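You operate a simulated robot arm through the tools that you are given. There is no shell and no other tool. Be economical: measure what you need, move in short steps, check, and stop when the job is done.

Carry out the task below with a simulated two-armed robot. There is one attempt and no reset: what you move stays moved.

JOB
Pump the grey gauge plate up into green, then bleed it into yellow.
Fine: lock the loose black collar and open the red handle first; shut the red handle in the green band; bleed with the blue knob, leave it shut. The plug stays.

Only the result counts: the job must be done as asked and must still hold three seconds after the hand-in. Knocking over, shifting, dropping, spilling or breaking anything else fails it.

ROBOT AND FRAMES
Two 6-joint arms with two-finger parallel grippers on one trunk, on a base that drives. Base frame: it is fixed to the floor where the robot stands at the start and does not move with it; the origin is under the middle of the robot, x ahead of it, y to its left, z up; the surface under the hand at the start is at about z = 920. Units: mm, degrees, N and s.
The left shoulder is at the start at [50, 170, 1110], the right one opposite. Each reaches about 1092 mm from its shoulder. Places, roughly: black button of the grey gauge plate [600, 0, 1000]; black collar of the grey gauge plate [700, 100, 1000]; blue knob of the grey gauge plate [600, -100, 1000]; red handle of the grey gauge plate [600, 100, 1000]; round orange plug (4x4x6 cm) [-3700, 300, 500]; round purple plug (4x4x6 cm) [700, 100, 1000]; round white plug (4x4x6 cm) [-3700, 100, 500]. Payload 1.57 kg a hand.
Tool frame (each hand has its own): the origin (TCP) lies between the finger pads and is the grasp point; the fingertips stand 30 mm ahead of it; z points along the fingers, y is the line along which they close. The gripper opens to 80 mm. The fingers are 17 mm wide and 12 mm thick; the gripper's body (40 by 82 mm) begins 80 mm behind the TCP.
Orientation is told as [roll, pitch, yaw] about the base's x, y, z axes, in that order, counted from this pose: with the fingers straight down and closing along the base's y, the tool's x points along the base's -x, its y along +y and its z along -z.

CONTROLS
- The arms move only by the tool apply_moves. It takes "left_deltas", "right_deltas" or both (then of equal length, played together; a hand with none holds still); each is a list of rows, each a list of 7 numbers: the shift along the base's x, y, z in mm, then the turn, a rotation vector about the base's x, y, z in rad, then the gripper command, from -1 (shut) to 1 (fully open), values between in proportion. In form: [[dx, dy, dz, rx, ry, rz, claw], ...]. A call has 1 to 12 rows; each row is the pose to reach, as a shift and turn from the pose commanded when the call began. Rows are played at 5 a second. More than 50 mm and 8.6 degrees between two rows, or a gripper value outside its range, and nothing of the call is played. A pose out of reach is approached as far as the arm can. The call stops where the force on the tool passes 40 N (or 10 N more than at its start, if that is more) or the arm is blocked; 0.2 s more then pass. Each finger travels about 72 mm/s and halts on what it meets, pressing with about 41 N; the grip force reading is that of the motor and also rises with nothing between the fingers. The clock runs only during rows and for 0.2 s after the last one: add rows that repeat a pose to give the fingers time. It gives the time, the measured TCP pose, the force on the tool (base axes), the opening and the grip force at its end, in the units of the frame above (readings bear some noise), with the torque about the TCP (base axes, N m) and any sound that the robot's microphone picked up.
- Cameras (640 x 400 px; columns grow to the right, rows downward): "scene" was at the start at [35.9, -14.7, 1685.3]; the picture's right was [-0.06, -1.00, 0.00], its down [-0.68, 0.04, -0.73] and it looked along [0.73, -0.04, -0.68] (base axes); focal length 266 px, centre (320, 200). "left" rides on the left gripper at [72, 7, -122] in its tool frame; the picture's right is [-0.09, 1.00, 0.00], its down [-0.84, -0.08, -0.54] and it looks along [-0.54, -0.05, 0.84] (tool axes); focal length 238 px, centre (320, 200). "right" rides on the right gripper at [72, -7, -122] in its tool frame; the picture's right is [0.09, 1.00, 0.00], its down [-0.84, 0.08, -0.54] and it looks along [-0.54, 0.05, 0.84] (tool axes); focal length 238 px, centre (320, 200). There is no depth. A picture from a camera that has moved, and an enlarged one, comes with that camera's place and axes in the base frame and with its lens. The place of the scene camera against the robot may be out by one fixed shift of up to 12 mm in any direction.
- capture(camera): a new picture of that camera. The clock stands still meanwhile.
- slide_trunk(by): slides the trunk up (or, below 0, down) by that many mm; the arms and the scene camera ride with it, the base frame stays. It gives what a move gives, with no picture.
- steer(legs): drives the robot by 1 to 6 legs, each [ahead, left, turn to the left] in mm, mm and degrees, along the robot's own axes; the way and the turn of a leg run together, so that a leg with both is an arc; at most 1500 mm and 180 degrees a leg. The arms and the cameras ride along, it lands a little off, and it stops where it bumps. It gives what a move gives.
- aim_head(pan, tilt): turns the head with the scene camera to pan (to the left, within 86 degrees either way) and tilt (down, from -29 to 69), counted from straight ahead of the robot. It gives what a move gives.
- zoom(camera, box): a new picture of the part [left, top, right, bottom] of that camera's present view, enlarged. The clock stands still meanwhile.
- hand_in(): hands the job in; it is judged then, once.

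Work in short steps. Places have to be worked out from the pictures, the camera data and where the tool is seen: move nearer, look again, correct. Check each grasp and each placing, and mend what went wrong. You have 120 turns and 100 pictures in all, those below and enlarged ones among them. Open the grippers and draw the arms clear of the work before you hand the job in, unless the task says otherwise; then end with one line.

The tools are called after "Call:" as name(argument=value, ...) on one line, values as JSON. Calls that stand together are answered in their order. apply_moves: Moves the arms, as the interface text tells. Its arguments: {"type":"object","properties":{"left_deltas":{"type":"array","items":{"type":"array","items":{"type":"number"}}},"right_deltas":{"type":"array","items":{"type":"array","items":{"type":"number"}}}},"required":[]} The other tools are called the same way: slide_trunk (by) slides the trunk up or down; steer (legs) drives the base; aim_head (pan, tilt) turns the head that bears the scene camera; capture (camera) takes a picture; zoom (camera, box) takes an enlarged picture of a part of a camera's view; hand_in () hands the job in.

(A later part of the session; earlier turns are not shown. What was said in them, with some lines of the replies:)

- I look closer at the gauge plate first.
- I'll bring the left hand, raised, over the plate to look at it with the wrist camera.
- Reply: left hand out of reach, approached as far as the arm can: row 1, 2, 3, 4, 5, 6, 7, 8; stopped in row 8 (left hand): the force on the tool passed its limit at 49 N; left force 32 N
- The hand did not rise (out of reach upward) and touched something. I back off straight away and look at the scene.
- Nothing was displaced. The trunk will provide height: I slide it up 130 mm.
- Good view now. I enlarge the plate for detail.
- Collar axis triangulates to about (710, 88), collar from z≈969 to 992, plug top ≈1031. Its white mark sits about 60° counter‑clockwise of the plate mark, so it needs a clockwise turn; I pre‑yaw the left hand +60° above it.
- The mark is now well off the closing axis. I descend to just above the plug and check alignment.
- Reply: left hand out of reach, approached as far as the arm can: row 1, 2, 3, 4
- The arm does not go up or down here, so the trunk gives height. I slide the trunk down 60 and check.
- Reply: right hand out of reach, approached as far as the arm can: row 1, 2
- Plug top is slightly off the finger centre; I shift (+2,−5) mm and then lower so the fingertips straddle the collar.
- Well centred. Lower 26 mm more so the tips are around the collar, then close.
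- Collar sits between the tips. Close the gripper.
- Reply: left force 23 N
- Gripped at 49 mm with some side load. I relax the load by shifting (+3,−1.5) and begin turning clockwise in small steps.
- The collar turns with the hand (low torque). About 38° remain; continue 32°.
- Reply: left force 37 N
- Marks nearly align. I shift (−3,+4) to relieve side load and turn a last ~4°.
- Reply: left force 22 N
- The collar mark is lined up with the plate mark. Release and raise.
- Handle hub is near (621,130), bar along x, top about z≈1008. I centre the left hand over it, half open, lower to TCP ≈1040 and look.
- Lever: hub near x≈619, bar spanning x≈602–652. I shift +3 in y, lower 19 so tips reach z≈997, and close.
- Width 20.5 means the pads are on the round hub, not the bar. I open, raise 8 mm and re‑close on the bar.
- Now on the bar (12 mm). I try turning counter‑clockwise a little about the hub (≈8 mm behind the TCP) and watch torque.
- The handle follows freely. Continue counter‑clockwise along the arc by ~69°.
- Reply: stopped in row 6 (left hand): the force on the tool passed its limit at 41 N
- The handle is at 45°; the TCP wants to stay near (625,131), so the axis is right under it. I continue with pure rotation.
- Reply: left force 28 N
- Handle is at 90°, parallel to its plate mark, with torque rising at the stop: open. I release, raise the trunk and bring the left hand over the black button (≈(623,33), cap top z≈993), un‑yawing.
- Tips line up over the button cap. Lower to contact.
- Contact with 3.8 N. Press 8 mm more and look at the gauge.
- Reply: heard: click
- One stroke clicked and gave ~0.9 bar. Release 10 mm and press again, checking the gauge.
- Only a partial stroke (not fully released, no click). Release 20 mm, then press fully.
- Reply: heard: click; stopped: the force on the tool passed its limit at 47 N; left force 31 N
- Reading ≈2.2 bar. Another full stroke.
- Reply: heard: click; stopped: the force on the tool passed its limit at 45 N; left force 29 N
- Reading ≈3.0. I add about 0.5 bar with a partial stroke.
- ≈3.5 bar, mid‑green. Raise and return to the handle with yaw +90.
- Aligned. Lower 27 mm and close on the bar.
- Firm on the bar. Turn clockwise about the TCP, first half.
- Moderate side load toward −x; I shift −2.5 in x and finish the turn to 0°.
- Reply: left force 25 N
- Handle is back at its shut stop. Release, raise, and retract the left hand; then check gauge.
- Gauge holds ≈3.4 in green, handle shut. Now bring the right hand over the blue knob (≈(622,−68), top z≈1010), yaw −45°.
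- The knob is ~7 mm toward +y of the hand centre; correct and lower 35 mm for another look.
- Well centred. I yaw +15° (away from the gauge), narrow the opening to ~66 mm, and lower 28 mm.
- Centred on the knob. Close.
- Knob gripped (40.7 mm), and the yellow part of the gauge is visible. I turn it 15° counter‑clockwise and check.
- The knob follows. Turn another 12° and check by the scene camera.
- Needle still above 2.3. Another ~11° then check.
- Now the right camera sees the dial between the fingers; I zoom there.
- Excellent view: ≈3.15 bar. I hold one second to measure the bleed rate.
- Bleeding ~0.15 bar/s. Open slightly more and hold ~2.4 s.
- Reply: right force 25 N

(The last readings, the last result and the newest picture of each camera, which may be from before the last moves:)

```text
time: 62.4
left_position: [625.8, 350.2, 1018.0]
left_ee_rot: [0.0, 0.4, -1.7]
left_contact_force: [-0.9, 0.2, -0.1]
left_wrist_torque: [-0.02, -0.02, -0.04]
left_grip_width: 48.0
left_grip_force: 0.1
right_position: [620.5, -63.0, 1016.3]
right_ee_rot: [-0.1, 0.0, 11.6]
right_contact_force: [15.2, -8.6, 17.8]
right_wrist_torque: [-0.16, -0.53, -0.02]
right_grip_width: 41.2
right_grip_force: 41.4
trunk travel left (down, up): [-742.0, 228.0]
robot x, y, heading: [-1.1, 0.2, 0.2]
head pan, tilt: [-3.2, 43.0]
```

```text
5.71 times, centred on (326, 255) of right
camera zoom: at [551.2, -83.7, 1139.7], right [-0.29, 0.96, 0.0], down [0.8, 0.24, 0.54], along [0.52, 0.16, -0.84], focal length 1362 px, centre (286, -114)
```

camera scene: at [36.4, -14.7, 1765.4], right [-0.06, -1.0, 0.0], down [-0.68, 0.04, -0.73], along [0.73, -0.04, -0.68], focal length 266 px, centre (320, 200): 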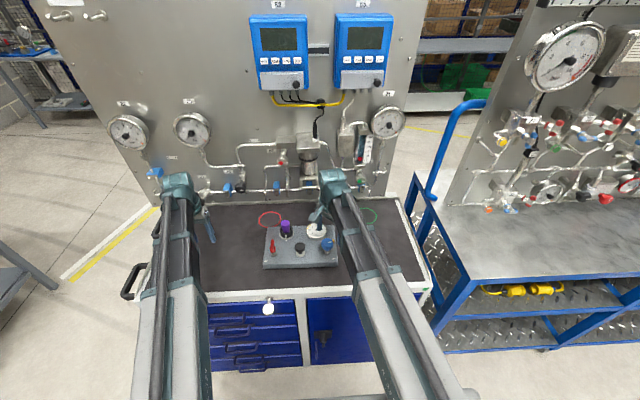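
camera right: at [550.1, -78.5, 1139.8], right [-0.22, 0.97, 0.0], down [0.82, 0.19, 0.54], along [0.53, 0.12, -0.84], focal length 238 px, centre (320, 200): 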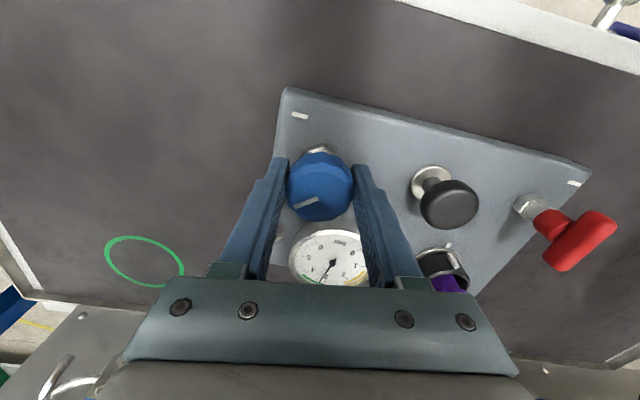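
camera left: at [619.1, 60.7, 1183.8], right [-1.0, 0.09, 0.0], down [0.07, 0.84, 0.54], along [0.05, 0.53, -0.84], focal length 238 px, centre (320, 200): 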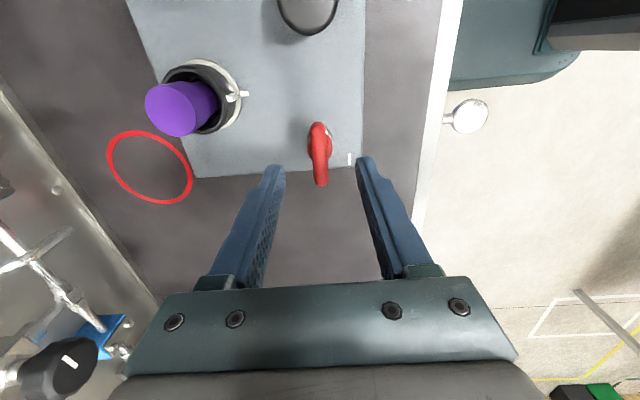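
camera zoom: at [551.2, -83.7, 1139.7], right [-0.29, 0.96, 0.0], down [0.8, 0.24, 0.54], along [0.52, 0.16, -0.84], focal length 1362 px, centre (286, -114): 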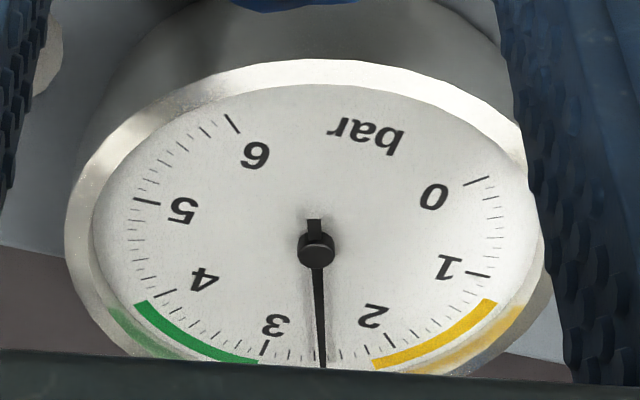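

≈2.5 bar. Hold another 2.4 s.

Call:
apply_moves(right_deltas=[[0, 0, 0, 0, 0, 0, -1], [0, 0, 0, 0, 0, 0, -1], [0, 0, 0, 0, 0, 0, -1], [0, 0, 0, 0, 0, 0, -1], [0, 0, 0, 0, 0, 0, -1], [0, 0, 0, 0, 0, 0, -1], [0, 0, 0, 0, 0, 0, -1], [0, 0, 0, 0, 0, 0, -1], [0, 0, 0, 0, 0, 0, -1], [0, 0, 0, 0, 0, 0, -1], [0, 0, 0, 0, 0, 0, -1]])

Call:
zoom(camera="right", box=[270, 220, 382, 290])

```text
time: 64.8
left_position: [625.6, 351.1, 1017.4]
left_ee_rot: [-0.2, 0.5, -1.6]
left_contact_force: [-0.1, -0.3, -0.4]
left_wrist_torque: [-0.01, 0.0, -0.01]
left_grip_width: 48.0
left_grip_force: 0.0
right_position: [620.5, -63.6, 1016.3]
right_ee_rot: [0.0, 0.0, 11.5]
right_contact_force: [17.7, -10.4, 19.7]
right_wrist_torque: [-0.2, -0.39, -0.06]
right_grip_width: 40.9
right_grip_force: 40.6
trunk travel left (down, up): [-742.0, 228.0]
robot x, y, heading: [-4.1, 0.8, 0.1]
head pan, tilt: [-3.2, 43.0]
```

```text
5.71 times, centred on (326, 255) of right
camera zoom: at [551.1, -83.7, 1139.6], right [-0.29, 0.96, 0.0], down [0.8, 0.24, 0.54], along [0.52, 0.16, -0.84], focal length 1362 px, centre (286, -114)
```

zoom: 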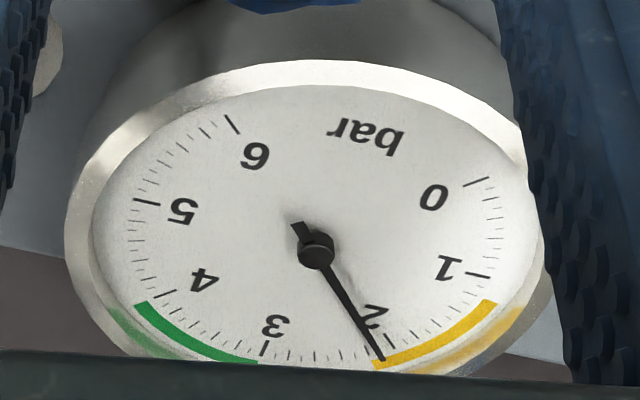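

≈2.05 bar. Hold 1 s more, then turn back clockwise.

Call:
apply_moves(right_deltas=[[0, 0, 0, 0, 0, 0, -1], [0, 0, 0, 0, 0, 0, -1], [0, 0, 0, 0, 0, 0, -1], [0, 0, 0, 0, 0, 0, -1], [0, 0, 0, 0, 0, 0, -1], [0, 0, 0, 0, 0, -0.1, -1], [0, 0, 0, 0, 0, -0.2, -1], [0, 0, 0, 0, 0, -0.3, -1], [0, 0, 0, 0, 0, -0.4, -1], [0, 0, 0, 0, 0, -0.5, -1], [0, 0, 0, 0, 0, -0.6, -1]])

Call:
zoom(camera="scene", box=[280, 200, 344, 240])

```text
time: 67.2
left_position: [624.2, 351.7, 1016.5]
left_ee_rot: [-0.2, 0.5, -1.6]
left_contact_force: [0.2, 0.1, 0.7]
left_wrist_torque: [0.03, 0.01, 0.01]
left_grip_width: 48.0
left_grip_force: 0.0
right_position: [621.0, -60.4, 1016.1]
right_ee_rot: [0.0, 0.1, -22.9]
right_contact_force: [8.3, 0.5, 6.8]
right_wrist_torque: [-0.07, -0.86, 0.08]
right_grip_width: 40.9
right_grip_force: 41.0
trunk travel left (down, up): [-742.0, 228.0]
robot x, y, heading: [0.4, 2.6, 0.3]
head pan, tilt: [-3.2, 43.0]
```

```text
10.00 times, centred on (312, 220) of scene
camera zoom: at [36.7, -14.4, 1702.4], right [-0.05, -1.0, 0.0], down [-0.68, 0.04, -0.73], along [0.73, -0.04, -0.68], focal length 2659 px, centre (400, 0)
```

zoom: 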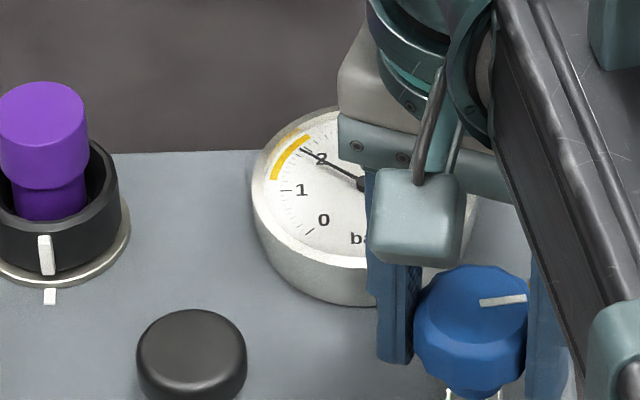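

≈1.8 bar, in yellow. Finish shutting the knob (~8° plus a slight push onto the stop).

Call:
apply_moves(right_deltas=[[0, 0, 0, 0, 0, -0.08, -1], [0, 0, 0, 0, 0, -0.15, -1], [0, 0, 0, 0, 0, -0.17, -1], [0, 0, 0, 0, 0, -0.17, -1]])

Call:
zoom(camera="scene", box=[280, 200, 344, 240])

Call:
zoom(camera="right", box=[240, 120, 464, 280])

```text
time: 68.2
left_position: [624.1, 352.5, 1016.3]
left_ee_rot: [0.0, 0.5, -1.6]
left_contact_force: [-0.8, 0.1, 0.8]
left_wrist_torque: [-0.01, -0.03, -0.04]
left_grip_width: 48.1
left_grip_force: 0.1
right_position: [620.3, -60.0, 1016.9]
right_ee_rot: [0.0, 0.1, -32.7]
right_contact_force: [3.0, 6.9, 1.7]
right_wrist_torque: [0.39, 0.37, 0.47]
right_grip_width: 41.1
right_grip_force: 40.9
trunk travel left (down, up): [-742.0, 228.0]
robot x, y, heading: [-1.3, 1.3, 0.1]
head pan, tilt: [-3.2, 43.0]
```

```text
10.00 times, centred on (312, 220) of scene
camera zoom: at [36.6, -13.5, 1702.3], right [-0.05, -1.0, 0.0], down [-0.68, 0.04, -0.73], along [0.73, -0.04, -0.68], focal length 2659 px, centre (400, 0)
```

zoom: 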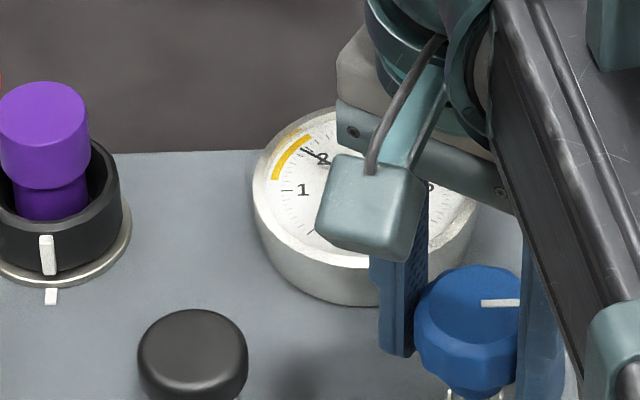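

```text
2.50 times, centred on (352, 200) of right
camera zoom: at [555.9, -26.7, 1139.8], right [0.46, 0.89, 0.0], down [0.75, -0.39, 0.54], along [0.48, -0.25, -0.84], focal length 596 px, centre (240, 200)
```

zoom: 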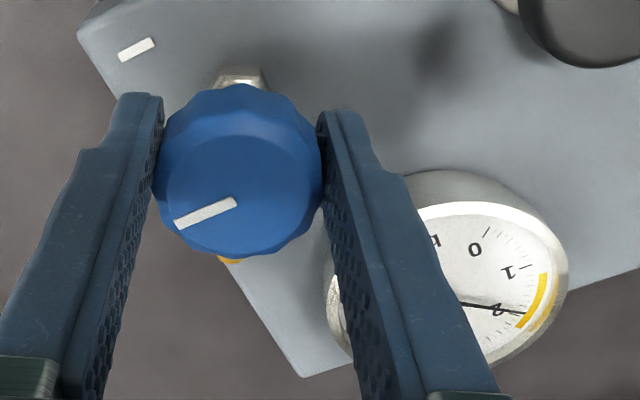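

Knob at its shut stop (torque 0.47), needle ≈1.8 inside yellow. Release, raise and retract both hands, then verify.

Call:
apply_moves(right_deltas=[[0, 0, 0, 0, 0, 0, 0.65], [0, 0, 0, 0, 0, 0, 0.65], [0, 0, 0, 0, 0, 0, 0.65]])

Call:
slide_trunk(by=70)

Call:
apply_moves(right_deltas=[[10, -40, 0, 0, 0, 0.1, 1], [25, -80, 0, 0, 0, 0.2, 1], [45, -120, 0, 0, 0, 0.3, 1], [70, -160, 0, 0, 0, 0.4, 1], [100, -195, 0, 0, 0, 0.5, 1], [120, -225, 0, 0, 0, 0.55, 1]], left_deltas=[[0, 10, 0, 0, 0, 0, 0.6], [0, 20, 0, 0, 0, 0, 1], [0, 30, 0, 0, 0, 0, 1], [0, 40, 0, 0, 0, 0, 1], [0, 45, 0, 0, 0, 0, 1], [0, 45, 0, 0, 0, 0, 1]])

Call:
zoom(camera="scene", box=[240, 200, 368, 280])

Call:
zoom(camera="scene", box=[296, 214, 336, 239])

```text
time: 69.0
left_position: [624.6, 351.7, 1017.5]
left_ee_rot: [-0.1, 0.5, -1.6]
left_contact_force: [1.1, -0.6, 0.1]
left_wrist_torque: [-0.01, 0.01, 0.0]
left_grip_width: 48.1
left_grip_force: 0.1
right_position: [620.7, -61.2, 1017.2]
right_ee_rot: [0.0, 0.0, -32.6]
right_contact_force: [-0.8, -0.5, -0.1]
right_wrist_torque: [0.01, 0.01, -0.02]
right_grip_width: 65.8
right_grip_force: 0.1
trunk travel left (down, up): [-742.0, 228.0]
robot x, y, heading: [-0.1, -1.4, 0.2]
head pan, tilt: [-3.2, 43.0]
```

```text
time: 70.1
left_position: [623.6, 350.3, 1086.8]
left_ee_rot: [-0.1, 0.5, -1.6]
left_contact_force: [-0.1, -0.7, 0.1]
left_wrist_torque: [-0.01, 0.04, 0.02]
left_grip_width: 48.0
left_grip_force: 0.1
right_position: [620.7, -61.3, 1087.6]
right_ee_rot: [-0.1, 0.0, -32.5]
right_contact_force: [-0.3, 0.8, -0.1]
right_wrist_torque: [0.0, 0.02, 0.01]
right_grip_width: 66.1
right_grip_force: 0.0
trunk travel left (down, up): [-812.0, 158.0]
robot x, y, heading: [-2.5, -1.8, 0.2]
head pan, tilt: [-3.2, 43.0]
```

```text
time: 71.5
left_position: [625.8, 394.7, 1086.8]
left_ee_rot: [-0.1, 0.5, -1.5]
left_contact_force: [0.0, -1.7, 0.4]
left_wrist_torque: [0.01, 0.01, 0.03]
left_grip_width: 79.7
left_grip_force: 0.0
right_position: [742.2, -287.7, 1086.7]
right_ee_rot: [0.1, -0.1, -1.0]
right_contact_force: [0.3, -1.2, 0.5]
right_wrist_torque: [0.0, 0.04, 0.01]
right_grip_width: 80.1
right_grip_force: 0.0
trunk travel left (down, up): [-812.0, 158.0]
robot x, y, heading: [-2.0, 2.0, 0.2]
head pan, tilt: [-3.2, 43.0]
```

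```text
5.00 times, centred on (304, 240) of scene
camera zoom: at [36.6, -15.0, 1772.4], right [-0.05, -1.0, 0.0], down [-0.68, 0.04, -0.73], along [0.73, -0.04, -0.68], focal length 1330 px, centre (400, 0)
```

zoom: 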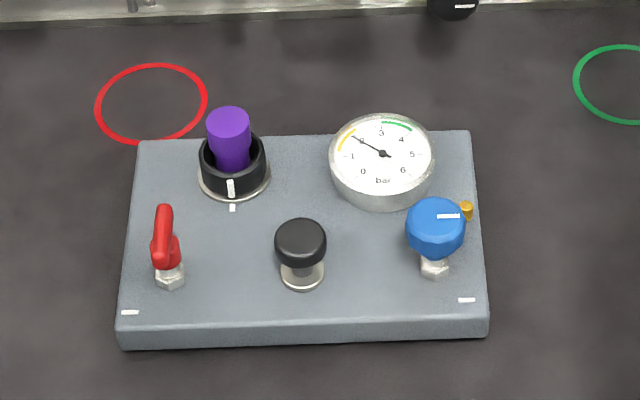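

```text
16.00 times, centred on (316, 226) of scene
camera zoom: at [36.6, -15.0, 1772.4], right [-0.05, -1.0, 0.0], down [-0.68, 0.04, -0.73], along [0.73, -0.04, -0.68], focal length 4255 px, centre (384, -224)
```

zoom: 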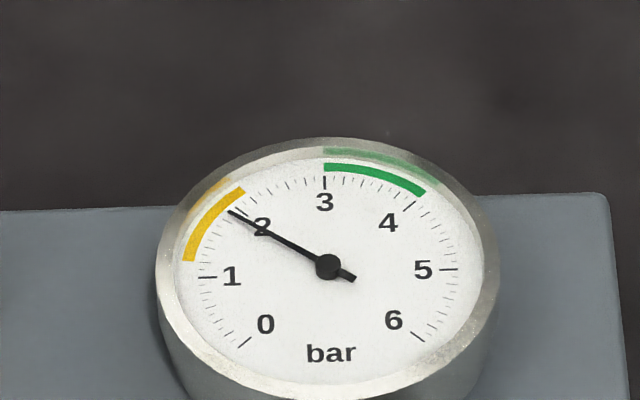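

Needle sits ≈1.85, inside yellow. I wait ~2.4 s to check it holds.

Call:
apply_moves(left_deltas=[[0, 0, 0, 0, 0, 0, 1], [0, 0, 0, 0, 0, 0, 1], [0, 0, 0, 0, 0, 0, 1], [0, 0, 0, 0, 0, 0, 1], [0, 0, 0, 0, 0, 0, 1], [0, 0, 0, 0, 0, 0, 1], [0, 0, 0, 0, 0, 0, 1], [0, 0, 0, 0, 0, 0, 1], [0, 0, 0, 0, 0, 0, 1], [0, 0, 0, 0, 0, 0, 1], [0, 0, 0, 0, 0, 0, 1], [0, 0, 0, 0, 0, 0, 1]])

Call:
zoom(camera="scene", box=[296, 214, 336, 239])

```text
time: 74.1
left_position: [625.1, 394.9, 1087.2]
left_ee_rot: [-0.1, 0.5, -1.6]
left_contact_force: [-0.2, 0.0, -0.5]
left_wrist_torque: [0.04, 0.0, 0.01]
left_grip_width: 80.0
left_grip_force: 0.1
right_position: [740.8, -287.2, 1087.0]
right_ee_rot: [0.0, 0.0, -1.1]
right_contact_force: [1.1, -0.1, 0.7]
right_wrist_torque: [-0.02, 0.01, -0.01]
right_grip_width: 80.0
right_grip_force: 0.0
trunk travel left (down, up): [-812.0, 158.0]
robot x, y, heading: [-1.7, 0.2, 0.2]
head pan, tilt: [-3.2, 43.0]
```

```text
16.00 times, centred on (316, 226) of scene
camera zoom: at [36.3, -14.5, 1772.4], right [-0.06, -1.0, 0.0], down [-0.68, 0.04, -0.73], along [0.73, -0.04, -0.68], focal length 4255 px, centre (384, -224)
```

zoom: 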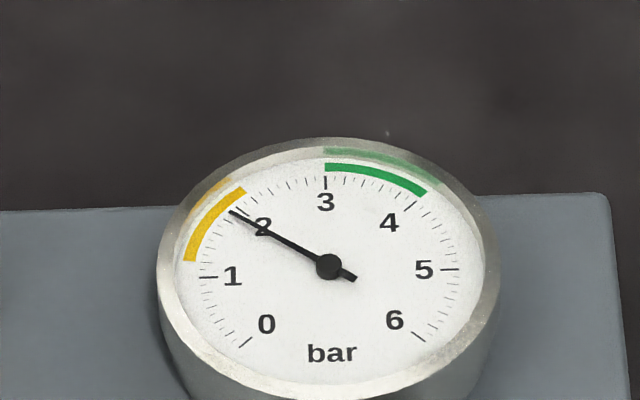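

The reading is steady in yellow, everything is shut, the plug is in place, and the hands are clear. Handing in.

Call:
hand_in()

```text
The job is handed in.
```

The gauge was pumped to about 3.5 bar (green), then bled to about 1.85 bar, where it held steady in yellow. The collar mark is lined up for locked (I felt no end stop), the red handle and blue knob are shut, and the plug stayed in.
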